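You operate a simulated robot arm through the tools that you are given. There is no shell and no other tool. Be economical: measure what you need, move in short steps, check, and stop when the job is done.

Carry out the task below with a simulated two-armed robot. There is one attempt and no reset: what you move stays moved.

## Task
Tighten both grip knobs, then test the black tie till it breaks.
Fine: pull the mushroom button out, zero before the test and run it once; the tie must not slip.

Only the result counts: the job must be done as asked and must still hold three seconds after the hand-in. Knocking over, shifting, dropping, spilling or breaking anything else fails it.

## Robot
Two 6-joint arms with fingered hands on one trunk, on a base that drives. Base frame: it is fixed to the floor where the robot stands at the start and does not move with it; the origin is under the middle of the robot, x ahead of it, y to its left, z up; the surface under the hand at the start is at about z = 800. Lengths are in mm, angles in degrees, forces in N, time in s.
The left shoulder is at the start at [70, 191, 1245], the right one opposite. Places, roughly: lower collar [800, 100, 1300]; lower knob [600, 200, 1200]; lower thumbscrew [700, 100, 1300]; mushroom button [500, 0, 1000]; speed dial [500, 100, 900]; tester switch [500, 400, 900]; upper collar [800, 100, 1800]; upper knob [600, 200, 1300]; upper thumbscrew [700, 100, 1800]; zero button [500, 100, 1000]. Payload 4.7 kg a hand.
Tool frame (each hand has its own): the origin (TCP) lies between the finger pads and is the grasp point; the fingertips stand 36 mm ahead of it; z points along the fingers, y is the line along which they close. The gripper opens to 120 mm. The gripper's body begins 42 mm behind the TCP. The gripper is a hand of 5 fingers: y runs from the thumb to the fingers, the wrist lies at [-18, -113, -198] in the tool frame, and closing takes about 1.5 s.
Orientation is told as [roll, pitch, yaw] about the base's x, y, z axes, in that order, counted from this pose: with the fingers straight down and the wrist toward the robot, the tool's x, y and z point along [0, 1, 0], [1, 0, 0] and [0, 0, -1] of the base frame.

## Interface
- The arms move only by the tool nudge_tool. It takes "left_rows", "right_rows" or both (then of equal length, played together; a hand with none holds still); each is a list of rows, each a list of 6 numbers: the turn, a rotation vector about the base's x, y, z in degrees, then the shift along the base's x, y, z in mm. In form: [[wx, wy, wz, dx, dy, dz], ...]. A call has 1 to 20 rows; each row is the pose to reach, as a shift and turn from the pose commanded when the call began. "left_claw" and "right_claw" are, for a hand that has rows, the opening, from 0 (shut) to 1 (fully open), set as the call begins (left out, the last holds). Rows are played at 5 a second. More than 50 mm and 8.6 degrees between two rows, or a gripper value outside its range, and nothing of the call is played. Where a pose cannot be reached the arm comes as near as it can. A force on the tool above 40 N (or 10 N above the force at the start of the call, whichever is more), or a blocked arm, ends the call early, and 0.2 s more pass. The fingers move at their own pace (about 45 mm/s each) and stop on an object; they squeeze with about 26 N. The grip force told is the motor's: it shows also when the fingers shut on nothing. Time passes only in rows, and 0.2 s behind the last, so rows that repeat a pose let the fingers close. The reply holds the time, the measured pose of the TCP, the force on the tool along the base axes, the opening and the grip force, in the units named above and with some noise, with the torque about the TCP (base axes, N m) and any sound that the robot's microphone picked up.
- Cameras (640 x 400 px; columns grow to the right, rows downward): "scene" is now at [143, 14, 1500.3]; the picture's right is [0.17, -0.99, 0.00], its down [-0.30, -0.05, -0.95] and it looks along [0.94, 0.16, -0.31] (base axes); focal length 214 px, centre (320, 200). "left" rides on the left gripper at [-73, -91, -143] in its tool frame; the picture's right is [-0.80, -0.28, 0.52], its down [0.53, -0.73, 0.42] and it looks along [0.27, 0.62, 0.74] (tool axes); focal length 234 px, centre (320, 200). "right" rides on the right gripper at [72, -91, -143] in its tool frame; the picture's right is [-0.80, 0.28, -0.53], its down [-0.53, -0.73, 0.42] and it looks along [-0.27, 0.62, 0.74] (tool axes); focal length 234 px, centre (320, 200). There is no depth. A picture from a camera that has moved, and an enlarged one, comes with that camera's place and axes in the base frame and with its lens.
- camera(camera): a new picture of that camera. The clock stands still meanwhile.
- lift_body(by): slides the trunk up (or, below 0, down) by that many mm; the arms and the scene camera ride with it, the base frame stays. It gives what a move gives, with no picture.
- base_move(legs): drives the robot by 1 to 6 legs, each [ahead, left, turn to the left] in mm, mm and degrees, along the robot's own axes; the way and the turn of a leg run together, so that a leg with both is an arc; at most 1500 mm and 180 degrees a leg. The arms and the cameras ride along, it lands a little off, and it stops where it bumps. It gives what a move gives.
- move_fingers(index, middle, ring, little, thumb_bend, thumb_turn, hand): sets how far each is bent, from 0 (flat) to 1 (curled in); at 0.3 the hand is open as for a grip, at 0.7 the pads meet at the TCP. One left out holds its place. A second passes; each finger stops where it meets its share of the squeeze, and holds until it gets a number again. A gripper value or a shape takes the hand back. It gives what a move gives, with no picture; readings hold the bend of each and the force on index, middle, ring, little, thumb and palm. thumb_turn goes from beside the hand (0) to across from the fingers (1), as for a grip.
- set_grasp(shape, hand): the hand has 5 fingers and takes this shape, open, in about a second: jaw (thumb against the fingers, like two jaws); tri (thumb and two fingers); tip (a fingertip pinch); poke (one finger out to press); point (the index stretched); flat (the hand flat); cup (the hand cupped); fist (a fist). The gripper value then closes the fingers along that shape, each until it touches; the sizes above hold for jaw. It gives what a move gives, with no picture.
- pan_tilt(pan, tilt): turns the head with the scene camera to pan (to the left, within 86 degrees either way) and tilt (down, from -29 to 69), counted from straight ahead of the robot. It gives what a move gives.
- zoom(camera, box): a new picture of the part [left, top, right, bottom] of that camera's present view, enlarged. The clock stands still meanwhile.
- sign_off(): hands the job in; it is judged then, once.

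Work in short steps. Places have to be worked out from the pictures, the camera data and where the tool is seen: move nearer, look again, correct. Check each grasp and each placing, and mend what went wrong. You have 120 turns and 100 pictures in all, those below and enlarged ones among them. Open the grippers and draw the arms clear of the work before you hand the job in, unless the task says otherwise; then end with one line.

The tools are called after ">>>" by a JSON object that holds its "op" and its "data". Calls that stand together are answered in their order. nudge_tool: Moves the arms, as the interface text tells. Its arguments: {"type":"object","properties":{"left_rows":{"type":"array","items":{"type":"array","items":{"type":"number"}}},"left_claw":{"type":"number"},"right_rows":{"type":"array","items":{"type":"array","items":{"type":"number"}}},"right_claw":{"type":"number"}},"required":[]} The other tools are called the same way: lift_body (by) slides the trunk up or down; set_grasp (shape, hand) gives the hand a shape; move_fingers (index, middle, ring, little, thumb_bend, thumb_turn, hand) moves the fingers one by one; base_move (legs) drives the base; pan_tilt (pan, tilt) turns the head that bears the scene camera; camera (camera) takes a picture; zoom (camera, box) takes an enlarged picture of a part of a camera's view; sign_off () hands the job in.

At the start:

```text
time_s: 0.0
left_ee_pos: [589.6, 390.5, 1149.9]
left_tool_rot: [0.0, -0.1, 0.0]
left_contact_force: [-0.5, 0.3, -0.1]
left_wrist_torque: [0.01, 0.0, -0.02]
left_width: 119.8
left_finger_force: 0.0
left_shape: jaw
left_bend: [0.3, 0.3, 0.3, 0.3, 0.3, 0.98]
left_finger forces: [0.0, 0.0, 0.1, 0.0, 0.0, 0.1]
right_ee_pos: [700.1, -110.3, 1628.0]
right_tool_rot: [0.0, -0.1, 0.0]
right_contact_force: [-0.2, -0.3, -0.6]
right_wrist_torque: [-0.02, 0.0, 0.0]
right_width: 119.4
right_finger_force: 0.0
right_shape: jaw
right_bend: [0.3, 0.3, 0.3, 0.3, 0.3, 0.98]
right_finger forces: [0.1, 0.0, 0.0, 0.0, 0.0, 0.1]
trunk travel left (down, up): [-722.0, 218.0]
robot x, y, heading: [0.3, 1.5, -0.0]
head pan, tilt: [9.8, 17.8]
```

scene: 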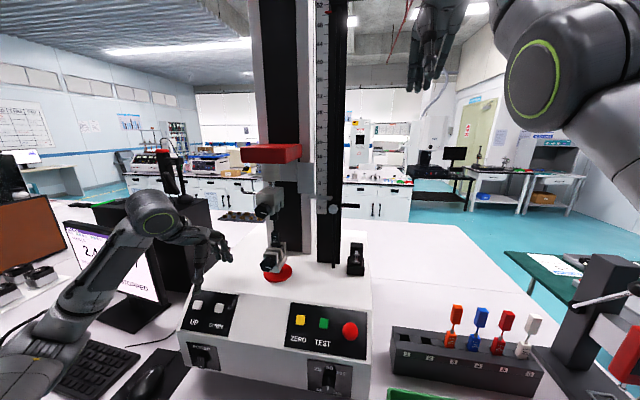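
right: 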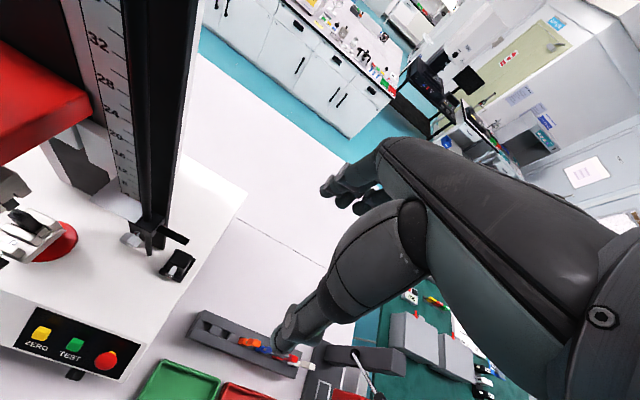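
left: 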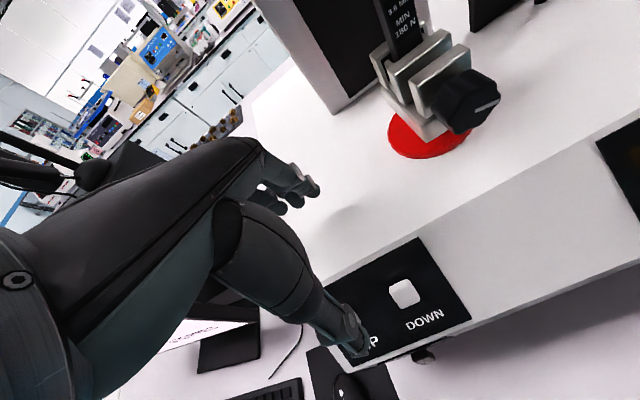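

I start by enlarging the tester in the scene view to see the grips, knobs and panel.

>>> {"op": "zoom", "data": {"camera": "scene", "box": [160, 270, 400, 400]}}

>>> {"op": "zoom", "data": {"camera": "scene", "box": [220, 130, 380, 290]}}

>>> {"op": "zoom", "data": {"camera": "scene", "box": [40, 200, 240, 400]}}

```text
2.67 times, centred on (280, 335) of scene
camera zoom: at [143.0, 14.0, 1500.3], right [0.17, -0.99, 0.0], down [-0.3, -0.05, -0.95], along [0.94, 0.16, -0.31], focal length 572 px, centre (427, -160)
```

zoom: 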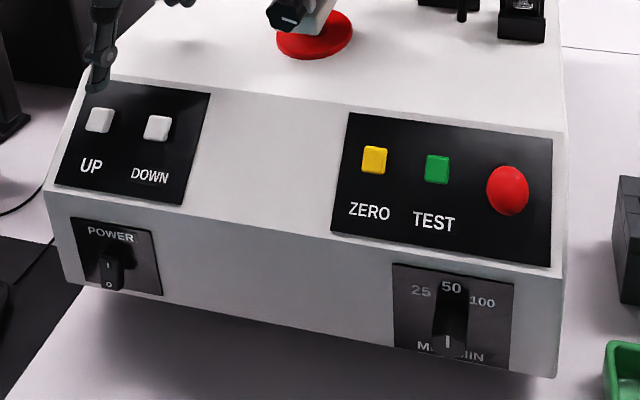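

```text
2.50 times, centred on (300, 210) of scene
camera zoom: at [143.0, 14.0, 1500.3], right [0.17, -0.99, 0.0], down [-0.3, -0.05, -0.95], along [0.94, 0.16, -0.31], focal length 536 px, centre (370, 175)
```

zoom: 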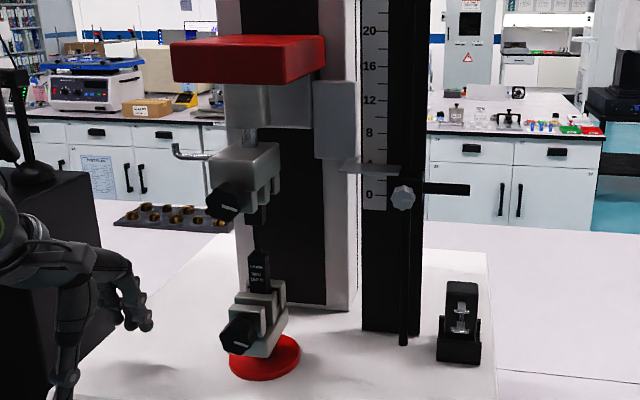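

```text
2.00 times, centred on (140, 300) of scene
camera zoom: at [143.0, 14.0, 1500.3], right [0.17, -0.99, 0.0], down [-0.3, -0.05, -0.95], along [0.94, 0.16, -0.31], focal length 429 px, centre (680, 0)
```

zoom: 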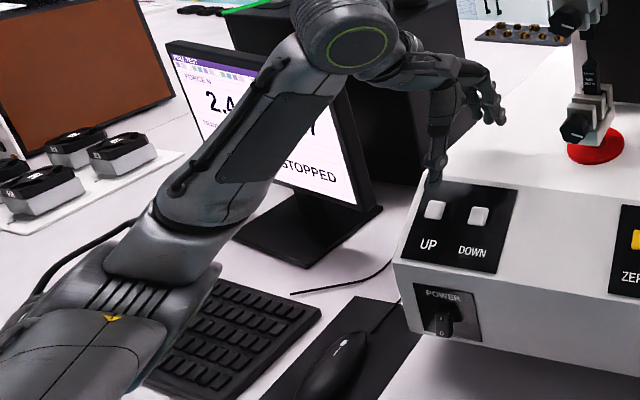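

Lower knob triangulates to about [620, 244, 1150], upper knob about [620, 245, 1308], and the machine faces me almost squarely. I enlarge the grips from the left hand camera and look at the monitor.

>>> {"op": "zoom", "data": {"camera": "left", "box": [360, 0, 520, 160]}}

>>> {"op": "pan_tilt", "data": {"pan": 40, "tilt": 25}}

>>> {"op": "camera", "data": {"camera": "scene"}}

```text
2.50 times, centred on (440, 80) of left
camera zoom: at [499.4, 318.6, 1293.3], right [-0.28, -0.8, -0.52], down [-0.73, 0.53, -0.42], along [0.62, 0.27, -0.74], focal length 585 px, centre (20, 500)
```

zoom: 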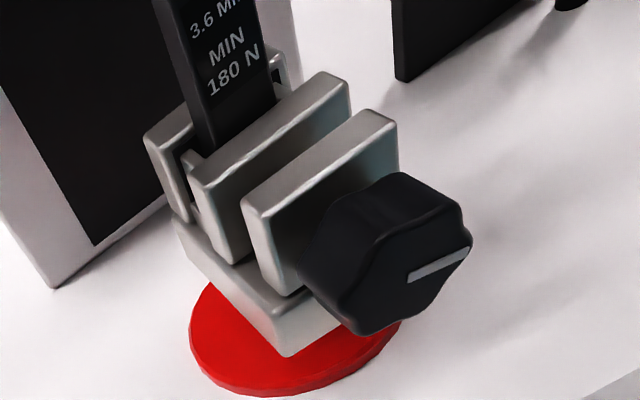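

```text
time_s: 0.9
left_ee_pos: [589.7, 391.1, 1149.8]
left_tool_rot: [-0.1, 0.0, -0.1]
left_contact_force: [0.2, -0.8, 0.3]
left_wrist_torque: [0.04, -0.01, 0.02]
left_width: 119.7
left_finger_force: 0.0
left_shape: jaw
left_bend: [0.3, 0.3, 0.3, 0.3, 0.3, 0.98]
left_finger forces: [0.0, 0.1, 0.0, 0.1, 0.0, 0.0]
right_ee_pos: [698.9, -110.1, 1628.1]
right_tool_rot: [0.0, 0.0, 0.0]
right_contact_force: [0.2, 0.1, -1.2]
right_wrist_torque: [0.02, -0.01, 0.0]
right_width: 119.5
right_finger_force: 0.0
right_shape: jaw
right_bend: [0.3, 0.3, 0.3, 0.3, 0.3, 0.98]
right_finger forces: [0.0, 0.1, 0.0, 0.0, 0.0, 0.0]
trunk travel left (down, up): [-722.0, 218.0]
robot x, y, heading: [0.5, 5.3, -0.1]
head pan, tilt: [40.0, 25.0]
```

```text
92 pictures are left
camera scene: at [121.6, 57.3, 1488.7], right [0.64, -0.77, 0.0], down [-0.32, -0.27, -0.91], along [0.69, 0.58, -0.42], focal length 214 px, centre (320, 200)
```

scene: 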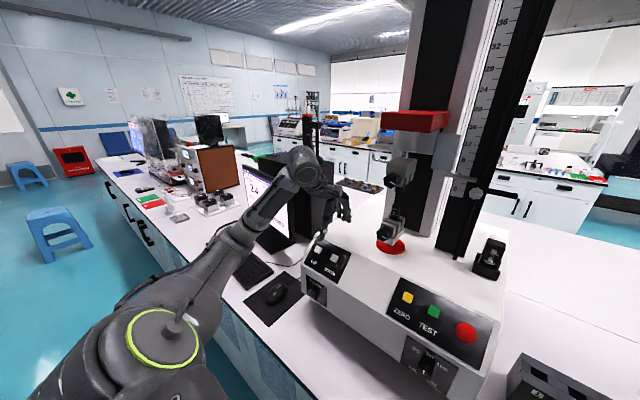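

The view is clear and the tie is seated in the lower jaws. I'm too close to point the hand forward, so I back off 250 mm to give the arm room.

>>> {"op": "base_move", "data": {"legs": [[-250, 0, 0]]}}

>>> {"op": "set_grasp", "data": {"shape": "tri", "hand": "left"}}

>>> {"op": "pan_tilt", "data": {"pan": 15, "tilt": 15}}

>>> {"op": "camera", "data": {"camera": "scene"}}

```text
time_s: 2.8
left_ee_pos: [339.9, 389.3, 1148.6]
left_tool_rot: [0.0, 0.1, -0.2]
left_contact_force: [-0.1, -0.6, -0.2]
left_wrist_torque: [0.01, -0.01, 0.0]
left_width: 119.7
left_finger_force: 0.1
left_shape: jaw
left_bend: [0.3, 0.3, 0.3, 0.3, 0.3, 0.98]
left_finger forces: [0.0, 0.0, 0.1, 0.0, 0.1, 0.1]
right_ee_pos: [449.3, -111.4, 1626.1]
right_tool_rot: [0.0, 0.1, -0.1]
right_contact_force: [-0.2, 0.8, -0.6]
right_wrist_torque: [0.01, 0.0, 0.0]
right_width: 119.5
right_finger_force: 0.1
right_shape: jaw
right_bend: [0.3, 0.3, 0.3, 0.3, 0.3, 0.98]
right_finger forces: [0.0, 0.0, 0.1, 0.1, 0.1, 0.1]
trunk travel left (down, up): [-722.0, 218.0]
robot x, y, heading: [-252.8, -1.8, -0.3]
head pan, tilt: [40.0, 25.0]
```

```text
time_s: 3.7
left_ee_pos: [340.9, 390.3, 1150.5]
left_tool_rot: [0.0, 0.0, -0.1]
left_contact_force: [0.1, 0.2, 0.5]
left_wrist_torque: [0.0, -0.04, -0.01]
left_width: 119.8
left_finger_force: 0.1
left_shape: tri
left_bend: [0.3, 0.3, 0.99, 0.99, 0.3, 0.98]
left_finger forces: [0.1, 0.0, 0.0, 0.0, 0.0, 0.0]
right_ee_pos: [447.9, -111.5, 1627.9]
right_tool_rot: [0.0, 0.0, -0.1]
right_contact_force: [0.6, -0.7, -0.2]
right_wrist_torque: [0.01, 0.0, 0.02]
right_width: 119.8
right_finger_force: 0.0
right_shape: jaw
right_bend: [0.3, 0.3, 0.3, 0.3, 0.3, 0.98]
right_finger forces: [0.1, 0.0, 0.1, 0.0, 0.1, 0.0]
trunk travel left (down, up): [-722.0, 218.0]
robot x, y, heading: [-251.5, 1.7, -0.1]
head pan, tilt: [40.0, 25.0]
```

```text
time_s: 4.6
left_ee_pos: [339.3, 389.5, 1149.6]
left_tool_rot: [0.0, 0.0, -0.2]
left_contact_force: [0.5, -0.1, 0.7]
left_wrist_torque: [-0.03, 0.03, 0.02]
left_width: 119.9
left_finger_force: 0.0
left_shape: tri
left_bend: [0.3, 0.3, 0.99, 0.99, 0.3, 0.98]
left_finger forces: [0.0, 0.0, 0.0, 0.0, 0.0, 0.0]
right_ee_pos: [448.3, -111.2, 1627.6]
right_tool_rot: [0.0, 0.1, 0.0]
right_contact_force: [-0.6, -0.6, 0.8]
right_wrist_torque: [0.02, -0.02, -0.01]
right_width: 119.3
right_finger_force: 0.0
right_shape: jaw
right_bend: [0.3, 0.3, 0.3, 0.3, 0.3, 0.98]
right_finger forces: [0.0, 0.0, 0.1, 0.0, 0.0, 0.0]
trunk travel left (down, up): [-722.0, 218.0]
robot x, y, heading: [-249.0, 2.2, -0.3]
head pan, tilt: [15.0, 15.0]
```

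```text
91 pictures are left
camera scene: at [-109.7, 22.4, 1504.9], right [0.26, -0.97, 0.0], down [-0.25, -0.07, -0.97], along [0.93, 0.25, -0.26], focal length 214 px, centre (320, 200)
```

scene: 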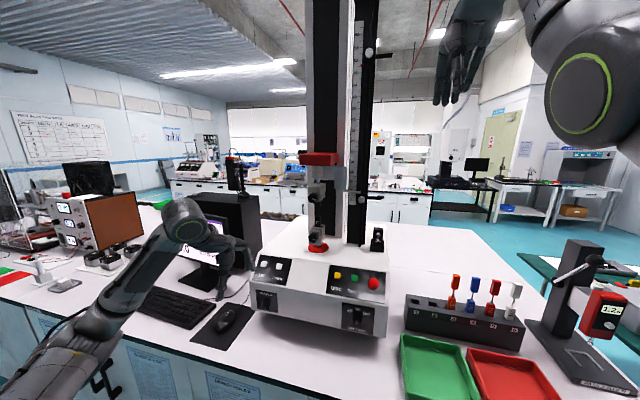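

A good overview. I enlarge the grips, panel, monitor and upper collar for detail.

>>> {"op": "zoom", "data": {"camera": "scene", "box": [280, 140, 400, 215]}}

>>> {"op": "zoom", "data": {"camera": "scene", "box": [280, 215, 400, 290]}}

>>> {"op": "zoom", "data": {"camera": "scene", "box": [170, 190, 270, 290]}}

>>> {"op": "zoom", "data": {"camera": "scene", "box": [280, 20, 400, 140]}}

```text
5.33 times, centred on (340, 178) of scene
camera zoom: at [-109.7, 22.4, 1504.9], right [0.26, -0.97, 0.0], down [-0.25, -0.07, -0.97], along [0.93, 0.25, -0.26], focal length 1144 px, centre (213, 320)
```

zoom: 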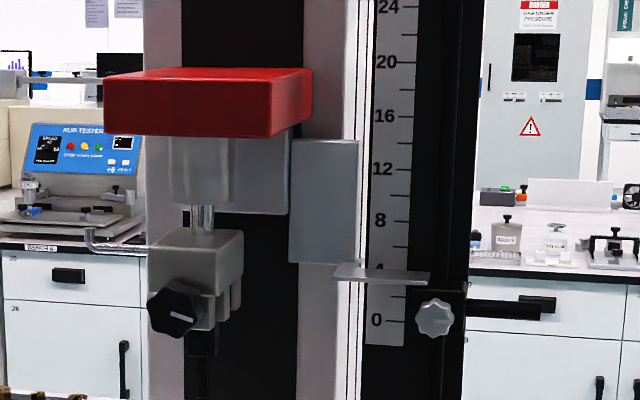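

```text
5.33 times, centred on (340, 252) of scene
camera zoom: at [-109.7, 22.4, 1504.9], right [0.26, -0.97, 0.0], down [-0.25, -0.07, -0.97], along [0.93, 0.25, -0.26], focal length 1144 px, centre (213, -80)
```

zoom: 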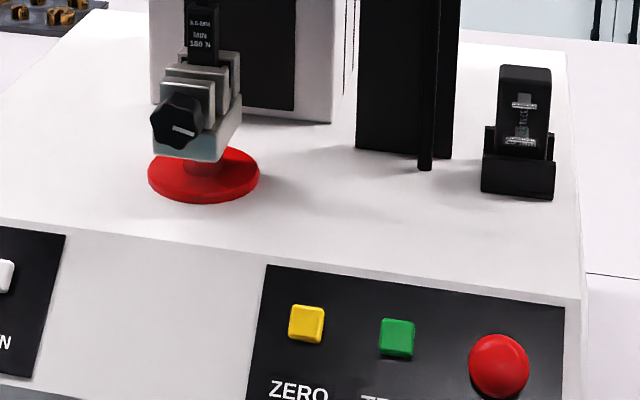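

```text
4.00 times, centred on (220, 240) of scene
camera zoom: at [-109.7, 22.4, 1504.9], right [0.26, -0.97, 0.0], down [-0.25, -0.07, -0.97], along [0.93, 0.25, -0.26], focal length 858 px, centre (720, 40)
```

zoom: 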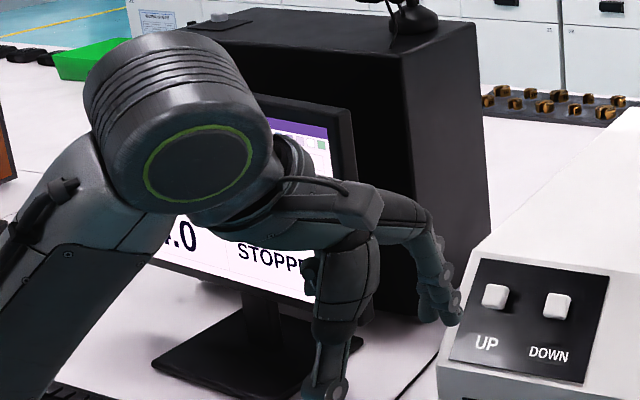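

```text
3.33 times, centred on (340, 80) of scene
camera zoom: at [-109.7, 22.4, 1504.9], right [0.26, -0.97, 0.0], down [-0.25, -0.07, -0.97], along [0.93, 0.25, -0.26], focal length 715 px, centre (253, 600)
```

zoom: 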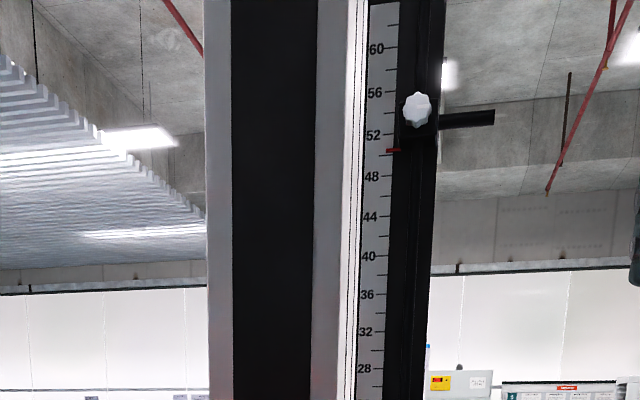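

Tie and knobs look fine, lower and upper collars are clear of the travel. Now I turn the left hand to point forward with the wrist to its left, well in front of the machine.

>>> {"op": "nudge_tool", "data": {"left_rows": [[4.6, -4.6, -4.6, 10, -6, 3], [9.2, -9.2, -9.2, 20, -12, 6], [13.9, -13.9, -13.9, 30, -18, 9], [18.5, -18.5, -18.5, 40, -24, 12], [23.1, -23.1, -23.1, 50, -30, 15], [27.7, -27.7, -27.7, 60, -36, 18], [32.3, -32.3, -32.3, 70, -42, 21], [37, -37, -37, 80, -48, 24], [41.6, -41.6, -41.6, 90, -54, 27], [46.2, -46.2, -46.2, 100, -60, 30], [50.8, -50.8, -50.8, 110, -66, 33], [55.4, -55.4, -55.4, 120, -72, 36], [60, -60, -60, 130, -78, 39], [64.7, -64.7, -64.7, 140, -84, 42], [69.28, -69.28, -69.28, 150, -90, 45], [69.28, -69.28, -69.28, 150, -90, 45]], "left_claw": 1}}

>>> {"op": "camera", "data": {"camera": "scene"}}

>>> {"op": "camera", "data": {"camera": "left"}}

```text
time_s: 8.0
left_ee_pos: [489.7, 301.6, 1195.3]
left_tool_rot: [90.0, 0.0, -90.1]
left_contact_force: [0.3, 0.5, -0.8]
left_wrist_torque: [0.02, 0.02, 0.0]
left_width: 119.6
left_finger_force: 0.0
left_shape: tri
left_bend: [0.3, 0.3, 0.99, 0.99, 0.3, 0.98]
left_finger forces: [0.1, 0.0, 0.1, 0.0, 0.0, 0.0]
right_ee_pos: [448.0, -111.7, 1627.0]
right_tool_rot: [0.0, 0.0, 0.0]
right_contact_force: [0.0, -0.7, -0.3]
right_wrist_torque: [-0.02, -0.02, 0.0]
right_width: 119.6
right_finger_force: 0.0
right_shape: jaw
right_bend: [0.3, 0.3, 0.3, 0.3, 0.3, 0.98]
right_finger forces: [0.1, 0.0, 0.0, 0.0, 0.1, 0.1]
trunk travel left (down, up): [-722.0, 218.0]
robot x, y, heading: [-249.7, -2.9, -0.2]
head pan, tilt: [15.0, 15.0]
```

```text
86 pictures are left
camera scene: at [-109.9, 22.3, 1504.9], right [0.26, -0.97, 0.0], down [-0.25, -0.07, -0.97], along [0.93, 0.25, -0.26], focal length 214 px, centre (320, 200)
```

scene: 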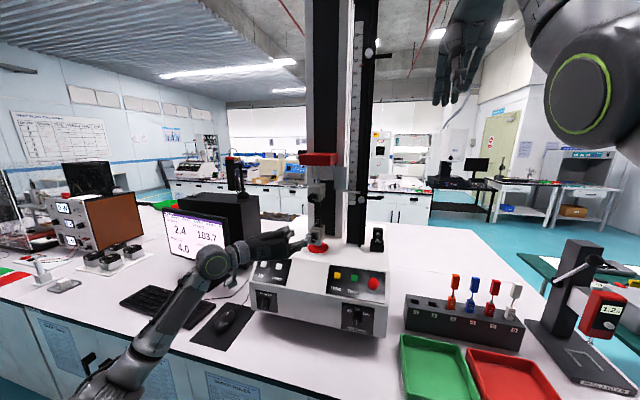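

```text
85 pictures are left
camera left: at [347.4, 392.2, 1122.6], right [0.53, 0.28, -0.8], down [0.43, 0.73, 0.53], along [0.74, -0.62, 0.27], focal length 234 px, centre (320, 200)
```

left: 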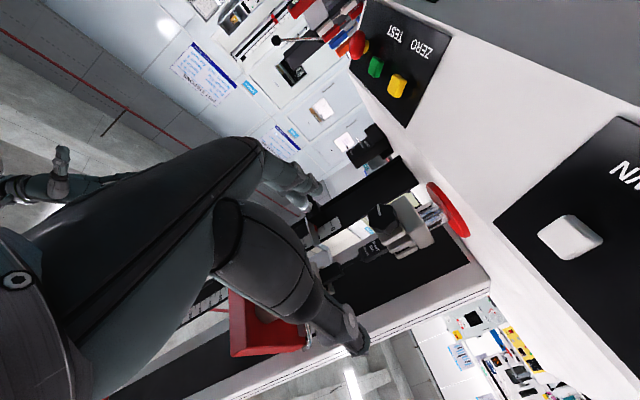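

The hand pose is reachable. I read the monitor, which is now uncovered, and check the grips closely.

>>> {"op": "zoom", "data": {"camera": "scene", "box": [155, 200, 235, 260]}}

>>> {"op": "zoom", "data": {"camera": "scene", "box": [260, 170, 380, 260]}}

>>> {"op": "zoom", "data": {"camera": "left", "box": [300, 170, 500, 290]}}

```text
6.67 times, centred on (195, 230) of scene
camera zoom: at [-109.9, 22.3, 1504.9], right [0.26, -0.97, 0.0], down [-0.25, -0.07, -0.97], along [0.93, 0.25, -0.26], focal length 1430 px, centre (1153, 0)
```

zoom: 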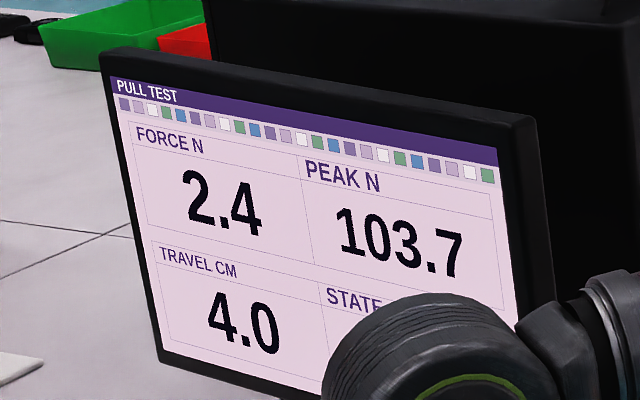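

```text
4.44 times, centred on (320, 215) of scene
camera zoom: at [-109.9, 22.3, 1504.9], right [0.26, -0.97, 0.0], down [-0.25, -0.07, -0.97], along [0.93, 0.25, -0.26], focal length 953 px, centre (320, 133)
```

zoom: 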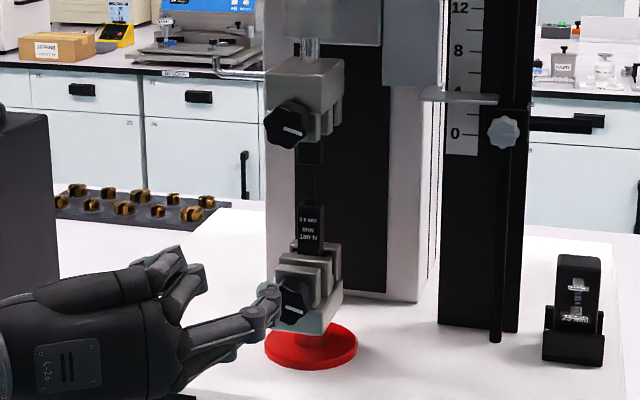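

```text
3.20 times, centred on (400, 230) of left
camera zoom: at [347.4, 392.2, 1122.6], right [0.53, 0.28, -0.8], down [0.43, 0.73, 0.53], along [0.74, -0.62, 0.27], focal length 749 px, centre (64, 104)
```

zoom: 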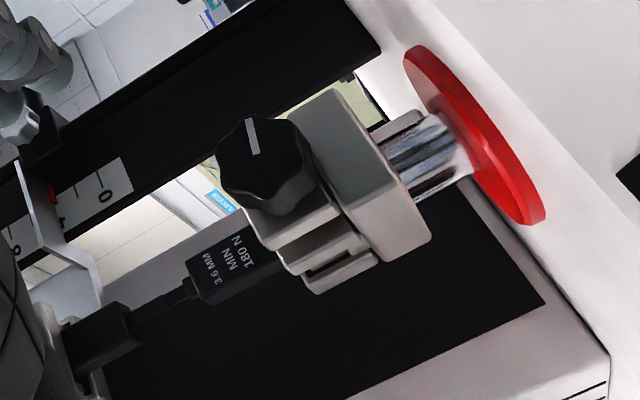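

The lower knob face sits at about [621, 242, 1149]. I line up in front of it first.

>>> {"op": "nudge_tool", "data": {"left_rows": [[0, 0, 0, 10, -30, -20], [0, 0, 0, 20, -59, -46], [0, 0, 0, 60, -59, -46], [0, 0, 0, 60, -59, -46]]}}

>>> {"op": "camera", "data": {"camera": "left"}}

>>> {"op": "zoom", "data": {"camera": "scene", "box": [260, 170, 380, 260]}}

```text
time_s: 9.0
left_ee_pos: [549.1, 242.0, 1146.9]
left_tool_rot: [90.0, 0.1, -90.0]
left_contact_force: [-0.8, -0.1, 0.6]
left_wrist_torque: [0.0, 0.0, -0.04]
left_width: 119.8
left_finger_force: 0.1
left_shape: tri
left_bend: [0.3, 0.3, 0.99, 0.99, 0.3, 0.98]
left_finger forces: [0.0, 0.1, 0.0, 0.0, 0.0, 0.0]
right_ee_pos: [448.6, -112.8, 1628.3]
right_tool_rot: [0.0, -0.1, -0.1]
right_contact_force: [-0.3, -0.2, 0.5]
right_wrist_torque: [-0.02, 0.01, -0.02]
right_width: 119.9
right_finger_force: 0.1
right_shape: jaw
right_bend: [0.3, 0.3, 0.3, 0.3, 0.3, 0.98]
right_finger forces: [0.0, 0.1, 0.0, 0.0, 0.0, 0.0]
trunk travel left (down, up): [-722.0, 218.0]
robot x, y, heading: [-249.0, -1.6, -0.1]
head pan, tilt: [15.0, 15.0]
```

```text
81 pictures are left
camera left: at [406.8, 333.2, 1075.8], right [0.52, 0.28, -0.8], down [0.43, 0.73, 0.53], along [0.74, -0.62, 0.26], focal length 234 px, centre (320, 200)
```

left: 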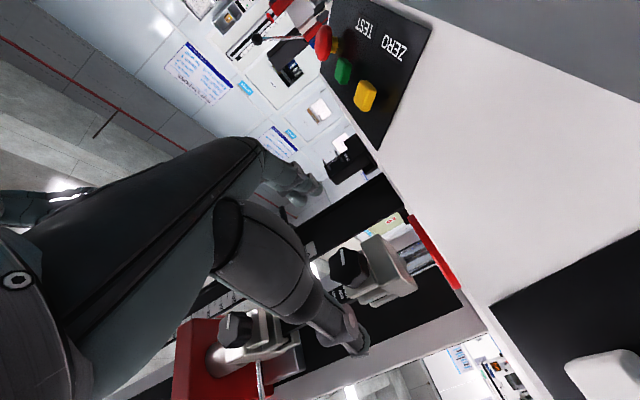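

```text
4.44 times, centred on (320, 215) of scene
camera zoom: at [-109.9, 22.4, 1504.9], right [0.26, -0.97, 0.0], down [-0.25, -0.07, -0.97], along [0.93, 0.25, -0.26], focal length 953 px, centre (320, 133)
```

zoom: 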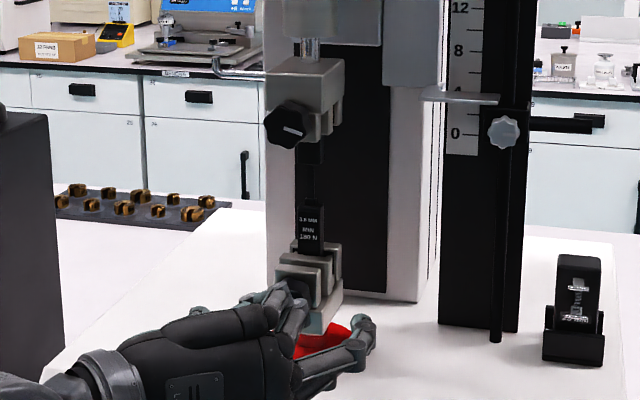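

Alignment agrees (knob centre ≈ [621, 243, 1149]). I advance so the fingertips straddle the knob, watching forces.

>>> {"op": "nudge_tool", "data": {"left_rows": [[0, 0, 0, 20, 0, 0], [0, 0, 0, 40, 0, 1], [0, 0, 0, 52, 0, 2], [0, 0, 0, 56, 0, 2]]}}

>>> {"op": "camera", "data": {"camera": "left"}}

>>> {"op": "zoom", "data": {"camera": "scene", "box": [260, 170, 380, 260]}}

```text
time_s: 10.0
left_ee_pos: [606.8, 239.9, 1149.8]
left_tool_rot: [90.0, 0.1, -90.0]
left_contact_force: [-0.4, 0.3, -0.6]
left_wrist_torque: [-0.01, -0.01, 0.0]
left_width: 119.8
left_finger_force: 0.1
left_shape: tri
left_bend: [0.3, 0.3, 0.99, 0.99, 0.3, 0.98]
left_finger forces: [0.0, 0.0, 0.0, 0.0, 0.0, 0.0]
right_ee_pos: [449.0, -111.8, 1627.9]
right_tool_rot: [0.0, 0.2, 0.0]
right_contact_force: [-0.4, 0.1, -0.5]
right_wrist_torque: [0.02, 0.03, -0.01]
right_width: 119.5
right_finger_force: 0.0
right_shape: jaw
right_bend: [0.3, 0.3, 0.3, 0.3, 0.3, 0.98]
right_finger forces: [0.0, 0.0, 0.0, 0.1, 0.0, 0.0]
trunk travel left (down, up): [-722.0, 218.0]
robot x, y, heading: [-252.3, 0.5, -0.1]
head pan, tilt: [15.0, 15.0]
```

```text
79 pictures are left
camera left: at [463.7, 332.4, 1078.0], right [0.52, 0.28, -0.8], down [0.43, 0.73, 0.53], along [0.74, -0.62, 0.26], focal length 234 px, centre (320, 200)
```

left: 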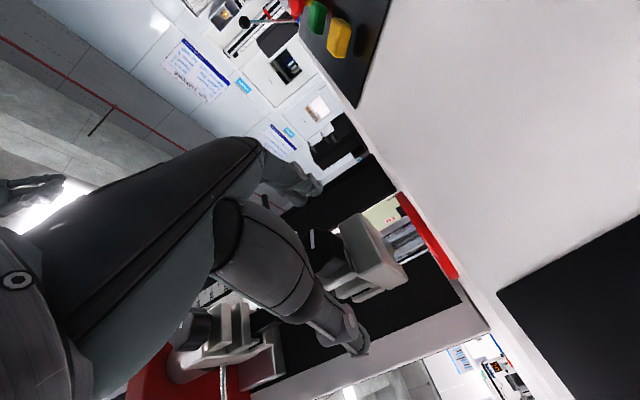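

```text
4.44 times, centred on (320, 215) of scene
camera zoom: at [-109.2, 22.3, 1504.8], right [0.26, -0.97, 0.0], down [-0.25, -0.07, -0.97], along [0.93, 0.25, -0.26], focal length 953 px, centre (320, 133)
```

zoom: 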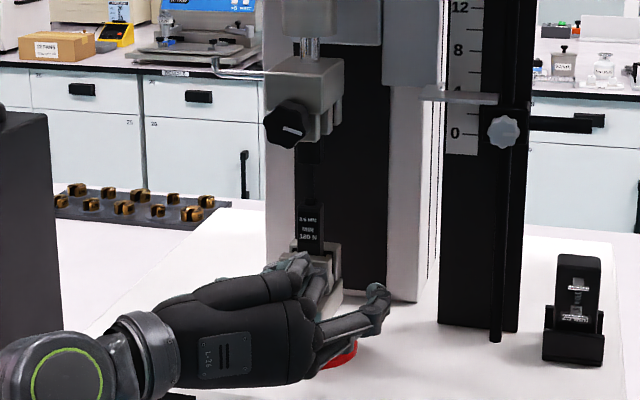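

No contact yet and the fingers straddle the knob. I close the grip with holding rows.

>>> {"op": "nudge_tool", "data": {"left_rows": [[0, 0, 0, 0, 0, 0], [0, 0, 0, 0, 0, 0], [0, 0, 0, 0, 0, 0], [0, 0, 0, 0, 0, 0], [0, 0, 0, 0, 0, 0], [0, 0, 0, 0, 0, 0], [0, 0, 0, 0, 0, 0], [0, 0, 0, 0, 0, 0], [0, 0, 0, 0, 0, 0], [0, 0, 0, 0, 0, 0]], "left_claw": 0}}

>>> {"op": "zoom", "data": {"camera": "left", "box": [240, 170, 480, 320]}}

```text
time_s: 12.2
left_ee_pos: [604.9, 241.2, 1150.5]
left_tool_rot: [90.0, 0.1, -89.9]
left_contact_force: [-2.4, 2.1, -0.2]
left_wrist_torque: [0.08, -0.06, -0.23]
left_width: 32.1
left_finger_force: 26.2
left_shape: tri
left_bend: [0.74, 0.6, 1.0, 1.0, 0.73, 1.0]
left_finger forces: [8.4, 16.3, 0.0, 0.1, 23.5, 0.0]
right_ee_pos: [448.6, -111.7, 1627.5]
right_tool_rot: [0.0, 0.0, 0.0]
right_contact_force: [-0.3, -0.2, -0.3]
right_wrist_torque: [0.04, 0.02, -0.02]
right_width: 119.5
right_finger_force: 0.1
right_shape: jaw
right_bend: [0.3, 0.3, 0.3, 0.3, 0.3, 0.98]
right_finger forces: [0.0, 0.2, 0.0, 0.0, 0.0, 0.0]
trunk travel left (down, up): [-722.0, 218.0]
robot x, y, heading: [-249.0, 0.7, -0.2]
head pan, tilt: [15.0, 15.0]
```

```text
2.67 times, centred on (360, 245) of left
camera zoom: at [462.8, 332.9, 1078.2], right [0.52, 0.28, -0.8], down [0.42, 0.73, 0.53], along [0.74, -0.62, 0.26], focal length 624 px, centre (213, 80)
```

zoom: 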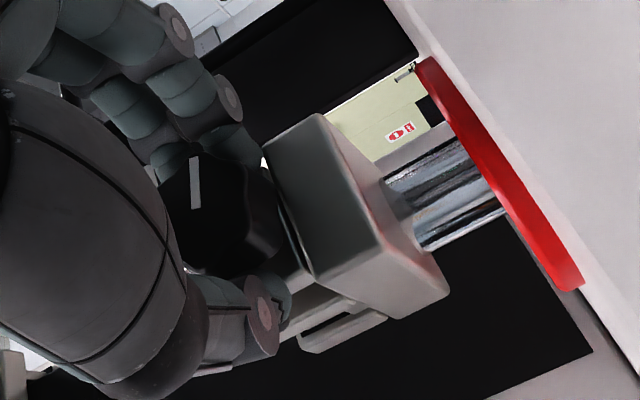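

The knob is held (32 mm, 26 N). I turn clockwise 40° and read the torque.

>>> {"op": "nudge_tool", "data": {"left_rows": [[8, 0, 0, 0, 0, 0], [16, 0, 0, 0, 0, 0], [24, 0, 0, 0, 0, 0], [32, 0, 0, 0, 0, 0], [40, 0, 0, 0, 0, 0]]}}

>>> {"op": "zoom", "data": {"camera": "left", "box": [240, 170, 480, 320]}}

```text
time_s: 13.4
left_ee_pos: [604.5, 236.4, 1156.4]
left_tool_rot: [90.7, 40.3, -89.7]
left_contact_force: [3.0, -9.1, 23.2]
left_wrist_torque: [-1.16, -0.57, -0.76]
left_width: 29.7
left_finger_force: 26.3
left_shape: tri
left_bend: [0.74, 0.73, 1.0, 1.0, 0.74, 0.95]
left_finger forces: [63.9, 2.8, 0.0, 0.0, 26.3, 0.0]
right_ee_pos: [444.6, -117.3, 1628.7]
right_tool_rot: [0.2, 0.0, -0.3]
right_contact_force: [0.8, 0.3, 0.4]
right_wrist_torque: [0.0, 0.01, -0.02]
right_width: 119.5
right_finger_force: 0.1
right_shape: jaw
right_bend: [0.3, 0.3, 0.3, 0.3, 0.3, 0.98]
right_finger forces: [0.0, 0.1, 0.1, 0.0, 0.1, 0.1]
trunk travel left (down, up): [-722.0, 218.0]
robot x, y, heading: [-252.1, 3.0, -0.1]
head pan, tilt: [15.0, 15.0]
```

```text
2.67 times, centred on (360, 245) of left
camera zoom: at [461.4, 353.1, 1159.4], right [0.53, 0.73, -0.43], down [0.42, 0.21, 0.88], along [0.74, -0.65, -0.19], focal length 624 px, centre (213, 80)
```

zoom: 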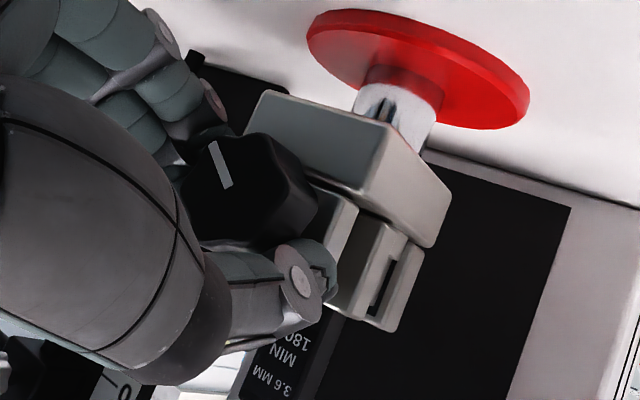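

The knob turned about 22°, but the index took 64 N, likely rubbing the grip block, and the hand was pushed off centre. I open, back off, and re-look before regripping shallower.

>>> {"op": "nudge_tool", "data": {"left_rows": [[40, 0, 0, 0, 0, 0], [40, 0, 0, 0, 0, 0], [40, 0, 0, 0, 0, 0], [40, 0, 0, 0, 0, 0], [40, 0, 0, -20, 0, 0], [40, 0, 0, -50, 0, 0]], "left_claw": 0.7}}

>>> {"op": "zoom", "data": {"camera": "left", "box": [240, 170, 480, 320]}}

>>> {"op": "zoom", "data": {"camera": "scene", "box": [260, 170, 380, 260]}}

```text
refused: row 1 steps farther than a row can; nothing moved
```

```text
2.67 times, centred on (360, 245) of left
camera zoom: at [461.4, 353.1, 1159.4], right [0.53, 0.73, -0.43], down [0.42, 0.21, 0.88], along [0.74, -0.65, -0.19], focal length 624 px, centre (213, 80)
```

zoom: 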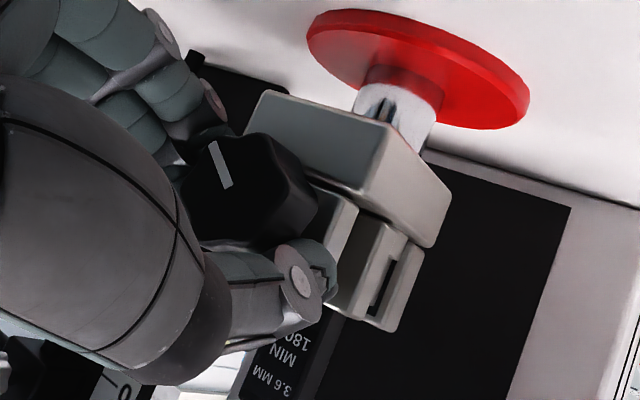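

```text
4.44 times, centred on (320, 215) of scene
camera zoom: at [-112.9, 18.3, 1505.5], right [0.26, -0.97, 0.0], down [-0.25, -0.06, -0.97], along [0.93, 0.25, -0.26], focal length 953 px, centre (320, 133)
```

zoom: 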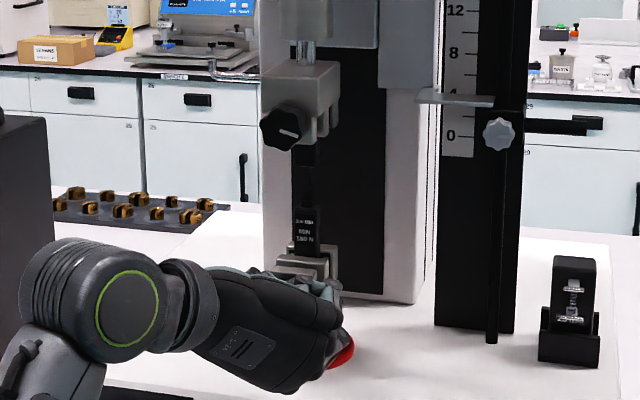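

The turn rows are relative to the present command, so I repeat with zero turn.

>>> {"op": "nudge_tool", "data": {"left_rows": [[0, 0, 0, 0, 0, 0], [0, 0, 0, 0, 0, 0], [0, 0, 0, 0, 0, 0], [0, 0, 0, 0, 0, 0], [0, 0, 0, 0, 0, 0], [0, 0, 0, -20, 0, 0], [0, 0, 0, -50, 0, 0], [0, 0, 0, -50, 0, 0]], "left_claw": 0.7}}

>>> {"op": "zoom", "data": {"camera": "left", "box": [240, 170, 480, 320]}}

```text
time_s: 15.2
left_ee_pos: [555.4, 241.4, 1149.9]
left_tool_rot: [89.7, 40.1, -90.0]
left_contact_force: [0.7, 1.0, -0.3]
left_wrist_torque: [-0.04, -0.03, -0.01]
left_width: 83.5
left_finger_force: 0.0
left_shape: tri
left_bend: [0.73, 0.37, 0.99, 0.99, 0.6, 0.99]
left_finger forces: [0.1, 0.0, 0.1, 0.0, 0.0, 0.0]
right_ee_pos: [449.9, -112.3, 1626.5]
right_tool_rot: [-0.1, 0.1, -0.1]
right_contact_force: [0.6, 0.0, 0.4]
right_wrist_torque: [0.01, 0.06, 0.0]
right_width: 119.6
right_finger_force: 0.1
right_shape: jaw
right_bend: [0.3, 0.3, 0.3, 0.3, 0.3, 0.98]
right_finger forces: [0.0, 0.0, 0.0, 0.0, 0.0, 0.0]
trunk travel left (down, up): [-722.0, 218.0]
robot x, y, heading: [-252.3, -0.4, -0.3]
head pan, tilt: [15.0, 15.0]
```

```text
2.67 times, centred on (360, 245) of left
camera zoom: at [413.1, 357.6, 1153.8], right [0.52, 0.73, -0.44], down [0.43, 0.22, 0.88], along [0.74, -0.65, -0.2], focal length 624 px, centre (213, 80)
```

zoom: 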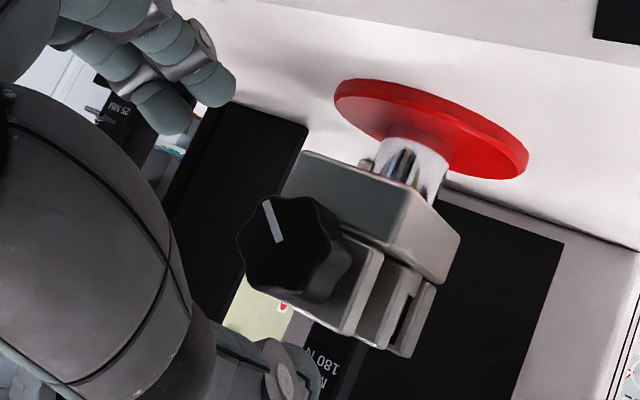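

The knob centre is still [621, 241, 1148]; the 64 N index load matches pure knob torque (~1.15 N m), so it's simply stiff. I turn the hand back, re-approach a bit shallower with the fingers open, and regrip.

>>> {"op": "nudge_tool", "data": {"left_rows": [[-8, 0, 0, 0, 0, 0], [-16, 0, 0, 0, 0, 0], [-24, 0, 0, 0, 0, 0], [-32, 0, 0, 0, 0, 0], [-40, 0, 0, 0, 0, -1], [-40, 0, 0, 20, 0, -1], [-40, 0, 0, 46, 0, -1], [-40, 0, 0, 46, 0, -1]], "left_claw": 0.8}}

>>> {"op": "nudge_tool", "data": {"left_rows": [[0, 0, 0, 0, 0, 0], [0, 0, 0, 0, 0, 0], [0, 0, 0, 0, 0, 0], [0, 0, 0, 0, 0, 0], [0, 0, 0, 0, 0, 0], [0, 0, 0, 0, 0, 0], [0, 0, 0, 0, 0, 0], [0, 0, 0, 0, 0, 0], [0, 0, 0, 0, 0, 0]], "left_claw": 0}}

>>> {"op": "nudge_tool", "data": {"left_rows": [[8, 0, 0, 0, 0, 0], [16, 0, 0, 0, 0, 0], [24, 0, 0, 0, 0, 0], [32, 0, 0, 0, 0, 0], [40, 0, 0, 0, 0, 0], [48, 0, 0, 0, 0, 0], [56, 0, 0, 0, 0, 0]]}}

>>> {"op": "zoom", "data": {"camera": "left", "box": [240, 170, 480, 320]}}

```text
time_s: 17.0
left_ee_pos: [601.2, 240.4, 1151.0]
left_tool_rot: [90.1, 0.1, -89.9]
left_contact_force: [1.0, 0.7, -0.9]
left_wrist_torque: [-0.01, -0.03, 0.0]
left_width: 95.5
left_finger_force: 0.1
left_shape: tri
left_bend: [0.26, 0.34, 0.99, 0.99, 0.52, 0.99]
left_finger forces: [0.0, 0.0, 0.1, 0.1, 0.1, 0.0]
right_ee_pos: [447.3, -112.0, 1627.9]
right_tool_rot: [0.0, 0.0, -0.1]
right_contact_force: [-0.3, 0.4, -0.1]
right_wrist_torque: [-0.02, 0.0, 0.01]
right_width: 119.6
right_finger_force: 0.0
right_shape: jaw
right_bend: [0.3, 0.3, 0.3, 0.3, 0.3, 0.98]
right_finger forces: [0.1, 0.1, 0.0, 0.1, 0.1, 0.0]
trunk travel left (down, up): [-722.0, 218.0]
robot x, y, heading: [-253.1, -1.4, -0.1]
head pan, tilt: [15.0, 15.0]
```

```text
time_s: 19.0
left_ee_pos: [602.2, 242.4, 1149.2]
left_tool_rot: [89.8, 0.3, -90.0]
left_contact_force: [0.5, 0.5, 1.6]
left_wrist_torque: [-0.15, 0.04, -0.18]
left_width: 30.8
left_finger_force: 25.8
left_shape: tri
left_bend: [0.73, 0.62, 1.0, 1.0, 0.74, 1.0]
left_finger forces: [11.7, 11.3, 0.0, 0.0, 23.0, 0.0]
right_ee_pos: [447.8, -112.1, 1626.7]
right_tool_rot: [0.0, 0.1, -0.1]
right_contact_force: [0.2, 1.6, 0.0]
right_wrist_torque: [-0.01, -0.03, 0.01]
right_width: 119.4
right_finger_force: 0.1
right_shape: jaw
right_bend: [0.3, 0.3, 0.3, 0.3, 0.3, 0.98]
right_finger forces: [0.0, 0.1, 0.1, 0.1, 0.0, 0.0]
trunk travel left (down, up): [-722.0, 218.0]
robot x, y, heading: [-255.0, -3.8, -0.1]
head pan, tilt: [15.0, 15.0]
```

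```text
time_s: 20.6
left_ee_pos: [600.4, 228.6, 1156.1]
left_tool_rot: [91.1, 56.3, -89.6]
left_contact_force: [9.5, -31.2, 22.8]
left_wrist_torque: [-0.93, -0.86, -1.23]
left_width: 27.1
left_finger_force: 26.2
left_shape: tri
left_bend: [0.72, 0.73, 1.0, 1.0, 0.77, 1.0]
left_finger forces: [35.7, 0.0, 0.1, 0.1, 13.0, 0.0]
right_ee_pos: [445.1, -121.0, 1629.3]
right_tool_rot: [0.2, -0.1, -0.2]
right_contact_force: [-0.4, -0.7, -0.3]
right_wrist_torque: [0.01, 0.01, 0.0]
right_width: 119.5
right_finger_force: 0.0
right_shape: jaw
right_bend: [0.3, 0.3, 0.3, 0.3, 0.3, 0.98]
right_finger forces: [0.0, 0.0, 0.0, 0.1, 0.0, 0.0]
trunk travel left (down, up): [-722.0, 218.0]
robot x, y, heading: [-249.9, -1.2, -0.2]
head pan, tilt: [15.0, 15.0]
```

```text
2.67 times, centred on (360, 245) of left
camera zoom: at [458.4, 342.5, 1191.0], right [0.53, 0.82, -0.21], down [0.41, -0.04, 0.91], along [0.74, -0.57, -0.36], focal length 624 px, centre (213, 80)
```

zoom: 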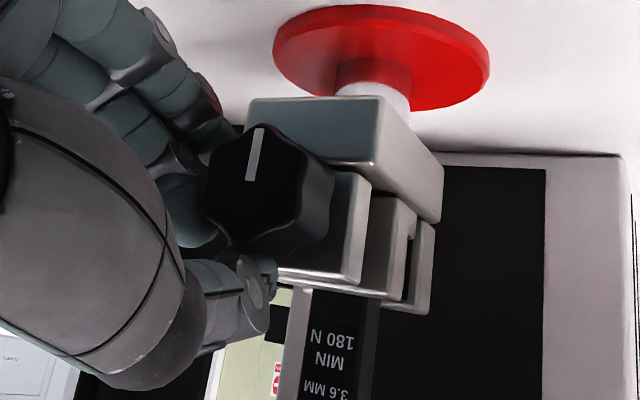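

The knob turned about 50° more (pointer now straight down, ~73° total), still turning against ~1 N m. I do another stroke: open, back off, turn back, re-approach, close, turn.

>>> {"op": "nudge_tool", "data": {"left_rows": [[0, 0, 0, 0, 0, 0], [0, 0, 0, 0, 0, 0], [0, 0, 0, 0, 0, 0], [0, 0, 0, 0, 0, 0], [0, 0, 0, 0, 0, 0], [0, 0, 0, -20, 0, 0], [0, 0, 0, -45, 0, 0], [-8, 0, 0, -45, 0, 0], [-16, 0, 0, -45, 0, 0], [-24, 0, 0, -45, 0, 0], [-32, 0, 0, -45, 0, 0], [-40, 0, 0, -45, 0, 0], [-48, 0, 0, -45, 0, 0], [-56, 0, 0, -45, 0, 0], [-64, 0, 0, -45, 0, 0], [-64, 0, 0, -20, 0, 0], [-64, 0, 0, 0, 0, 0], [-64, 0, 0, 0, 0, 0]], "left_claw": 0.8}}

>>> {"op": "nudge_tool", "data": {"left_rows": [[0, 0, 0, 0, 0, 0], [0, 0, 0, 0, 0, 0], [0, 0, 0, 0, 0, 0], [0, 0, 0, 0, 0, 0], [0, 0, 0, 0, 0, 0], [0, 0, 0, 0, 0, 0], [0, 0, 0, 0, 0, 0], [0, 0, 0, 0, 0, 0], [0, 0, 0, 0, 0, 0]], "left_claw": 0}}

>>> {"op": "nudge_tool", "data": {"left_rows": [[8, 0, 0, 0, 0, 0], [16, 0, 0, 0, 0, 0], [24, 0, 0, 0, 0, 0], [32, 0, 0, 0, 0, 0], [40, 0, 0, 0, 0, 0], [48, 0, 0, 0, 0, 0], [56, 0, 0, 0, 0, 0], [64, 0, 0, 0, 0, 0]]}}

>>> {"op": "zoom", "data": {"camera": "left", "box": [240, 170, 480, 320]}}

```text
time_s: 24.4
left_ee_pos: [601.1, 240.6, 1149.7]
left_tool_rot: [90.0, -7.9, -90.0]
left_contact_force: [0.0, -0.1, 0.1]
left_wrist_torque: [0.0, 0.0, 0.0]
left_width: 95.4
left_finger_force: 0.0
left_shape: tri
left_bend: [0.26, 0.34, 0.99, 0.99, 0.52, 0.99]
left_finger forces: [0.1, 0.1, 0.0, 0.0, 0.0, 0.0]
right_ee_pos: [447.8, -111.6, 1628.1]
right_tool_rot: [0.1, 0.0, -0.1]
right_contact_force: [0.1, 0.4, 0.3]
right_wrist_torque: [-0.03, -0.04, -0.01]
right_width: 119.4
right_finger_force: 0.1
right_shape: jaw
right_bend: [0.3, 0.3, 0.3, 0.3, 0.3, 0.98]
right_finger forces: [0.0, 0.0, 0.0, 0.0, 0.1, 0.0]
trunk travel left (down, up): [-722.0, 218.0]
robot x, y, heading: [-251.1, -1.5, 0.2]
head pan, tilt: [15.0, 15.0]
```

```text
time_s: 26.4
left_ee_pos: [601.4, 241.4, 1150.8]
left_tool_rot: [89.9, -7.9, -90.0]
left_contact_force: [1.3, 0.9, -0.9]
left_wrist_torque: [-0.01, 0.01, 0.03]
left_width: 28.9
left_finger_force: 26.0
left_shape: tri
left_bend: [0.73, 0.62, 1.0, 1.0, 0.74, 1.0]
left_finger forces: [10.8, 11.2, 0.0, 0.0, 23.2, 0.0]
right_ee_pos: [449.7, -111.1, 1628.0]
right_tool_rot: [-0.1, 0.1, -0.1]
right_contact_force: [0.0, 0.3, 0.7]
right_wrist_torque: [0.04, 0.03, 0.0]
right_width: 119.3
right_finger_force: 0.1
right_shape: jaw
right_bend: [0.3, 0.3, 0.3, 0.3, 0.3, 0.98]
right_finger forces: [0.0, 0.0, 0.0, 0.0, 0.1, 0.0]
trunk travel left (down, up): [-722.0, 218.0]
robot x, y, heading: [-250.9, -2.6, -0.2]
head pan, tilt: [15.0, 15.0]
```

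```text
time_s: 28.2
left_ee_pos: [600.5, 236.2, 1150.5]
left_tool_rot: [89.8, 56.3, -90.4]
left_contact_force: [-2.0, -17.7, 3.5]
left_wrist_torque: [-0.85, 0.34, -0.9]
left_width: 24.6
left_finger_force: 26.5
left_shape: tri
left_bend: [0.73, 0.72, 1.0, 1.0, 0.75, 0.9]
left_finger forces: [44.8, 28.1, 0.0, 0.0, 31.8, 0.0]
right_ee_pos: [446.3, -117.1, 1626.3]
right_tool_rot: [0.3, 0.0, -0.1]
right_contact_force: [0.6, 1.1, -0.1]
right_wrist_torque: [0.03, 0.0, 0.0]
right_width: 119.5
right_finger_force: 0.1
right_shape: jaw
right_bend: [0.3, 0.3, 0.3, 0.3, 0.3, 0.98]
right_finger forces: [0.0, 0.0, 0.0, 0.1, 0.0, 0.0]
trunk travel left (down, up): [-722.0, 218.0]
robot x, y, heading: [-246.8, 2.2, -0.2]
head pan, tilt: [15.0, 15.0]
```

```text
2.67 times, centred on (360, 245) of left
camera zoom: at [458.7, 347.5, 1186.3], right [0.53, 0.82, -0.21], down [0.43, -0.04, 0.9], along [0.73, -0.57, -0.37], focal length 624 px, centre (213, 80)
```

zoom: 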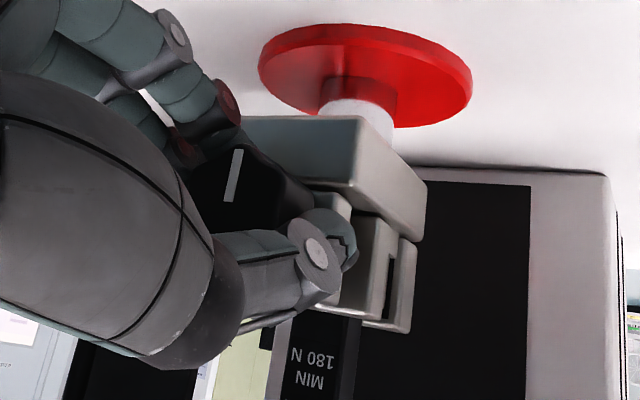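

The pointer is still straight down, so the knob either reached its tight stop or my fingers slipped. I release and look, then test with a deeper grip at another phase.

>>> {"op": "nudge_tool", "data": {"left_rows": [[0, 0, 0, 0, 0, 0], [0, 0, 0, 0, 0, 0], [0, 0, 0, 0, 0, 0], [0, 0, 0, 0, 0, 0], [0, 0, 0, 0, 0, 0], [0, 0, 0, -20, 0, 0], [0, 0, 0, -45, 0, 0], [-8, 0, 0, -45, 0, 0], [-16, 0, 0, -45, 0, 0], [-24, 0, 0, -45, 0, 0], [-32, 0, 0, -45, 0, 0], [-36, 0, 0, -45, 0, 0], [-36, 0, 0, -45, 0, 0]], "left_claw": 0.8}}

>>> {"op": "zoom", "data": {"camera": "left", "box": [240, 170, 480, 320]}}

```text
time_s: 31.0
left_ee_pos: [557.6, 241.4, 1149.7]
left_tool_rot: [89.8, 20.1, -89.9]
left_contact_force: [-0.1, 0.4, -0.1]
left_wrist_torque: [-0.01, 0.01, 0.05]
left_width: 95.6
left_finger_force: 0.0
left_shape: tri
left_bend: [0.26, 0.34, 0.99, 0.99, 0.52, 0.99]
left_finger forces: [0.0, 0.1, 0.1, 0.0, 0.0, 0.1]
right_ee_pos: [448.8, -111.8, 1627.6]
right_tool_rot: [0.0, 0.0, -0.1]
right_contact_force: [-0.5, 0.9, 0.3]
right_wrist_torque: [0.03, 0.0, -0.02]
right_width: 119.3
right_finger_force: 0.0
right_shape: jaw
right_bend: [0.3, 0.3, 0.3, 0.3, 0.3, 0.98]
right_finger forces: [0.0, 0.0, 0.0, 0.0, 0.0, 0.0]
trunk travel left (down, up): [-722.0, 218.0]
robot x, y, heading: [-250.3, -3.0, 0.0]
head pan, tilt: [15.0, 15.0]
```

```text
2.67 times, centred on (360, 245) of left
camera zoom: at [414.6, 351.5, 1113.1], right [0.52, 0.54, -0.66], down [0.43, 0.51, 0.75], along [0.74, -0.67, 0.04], focal length 624 px, centre (213, 80)
```

zoom: 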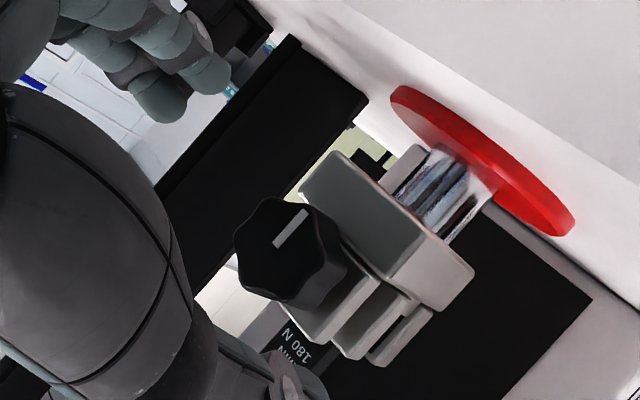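

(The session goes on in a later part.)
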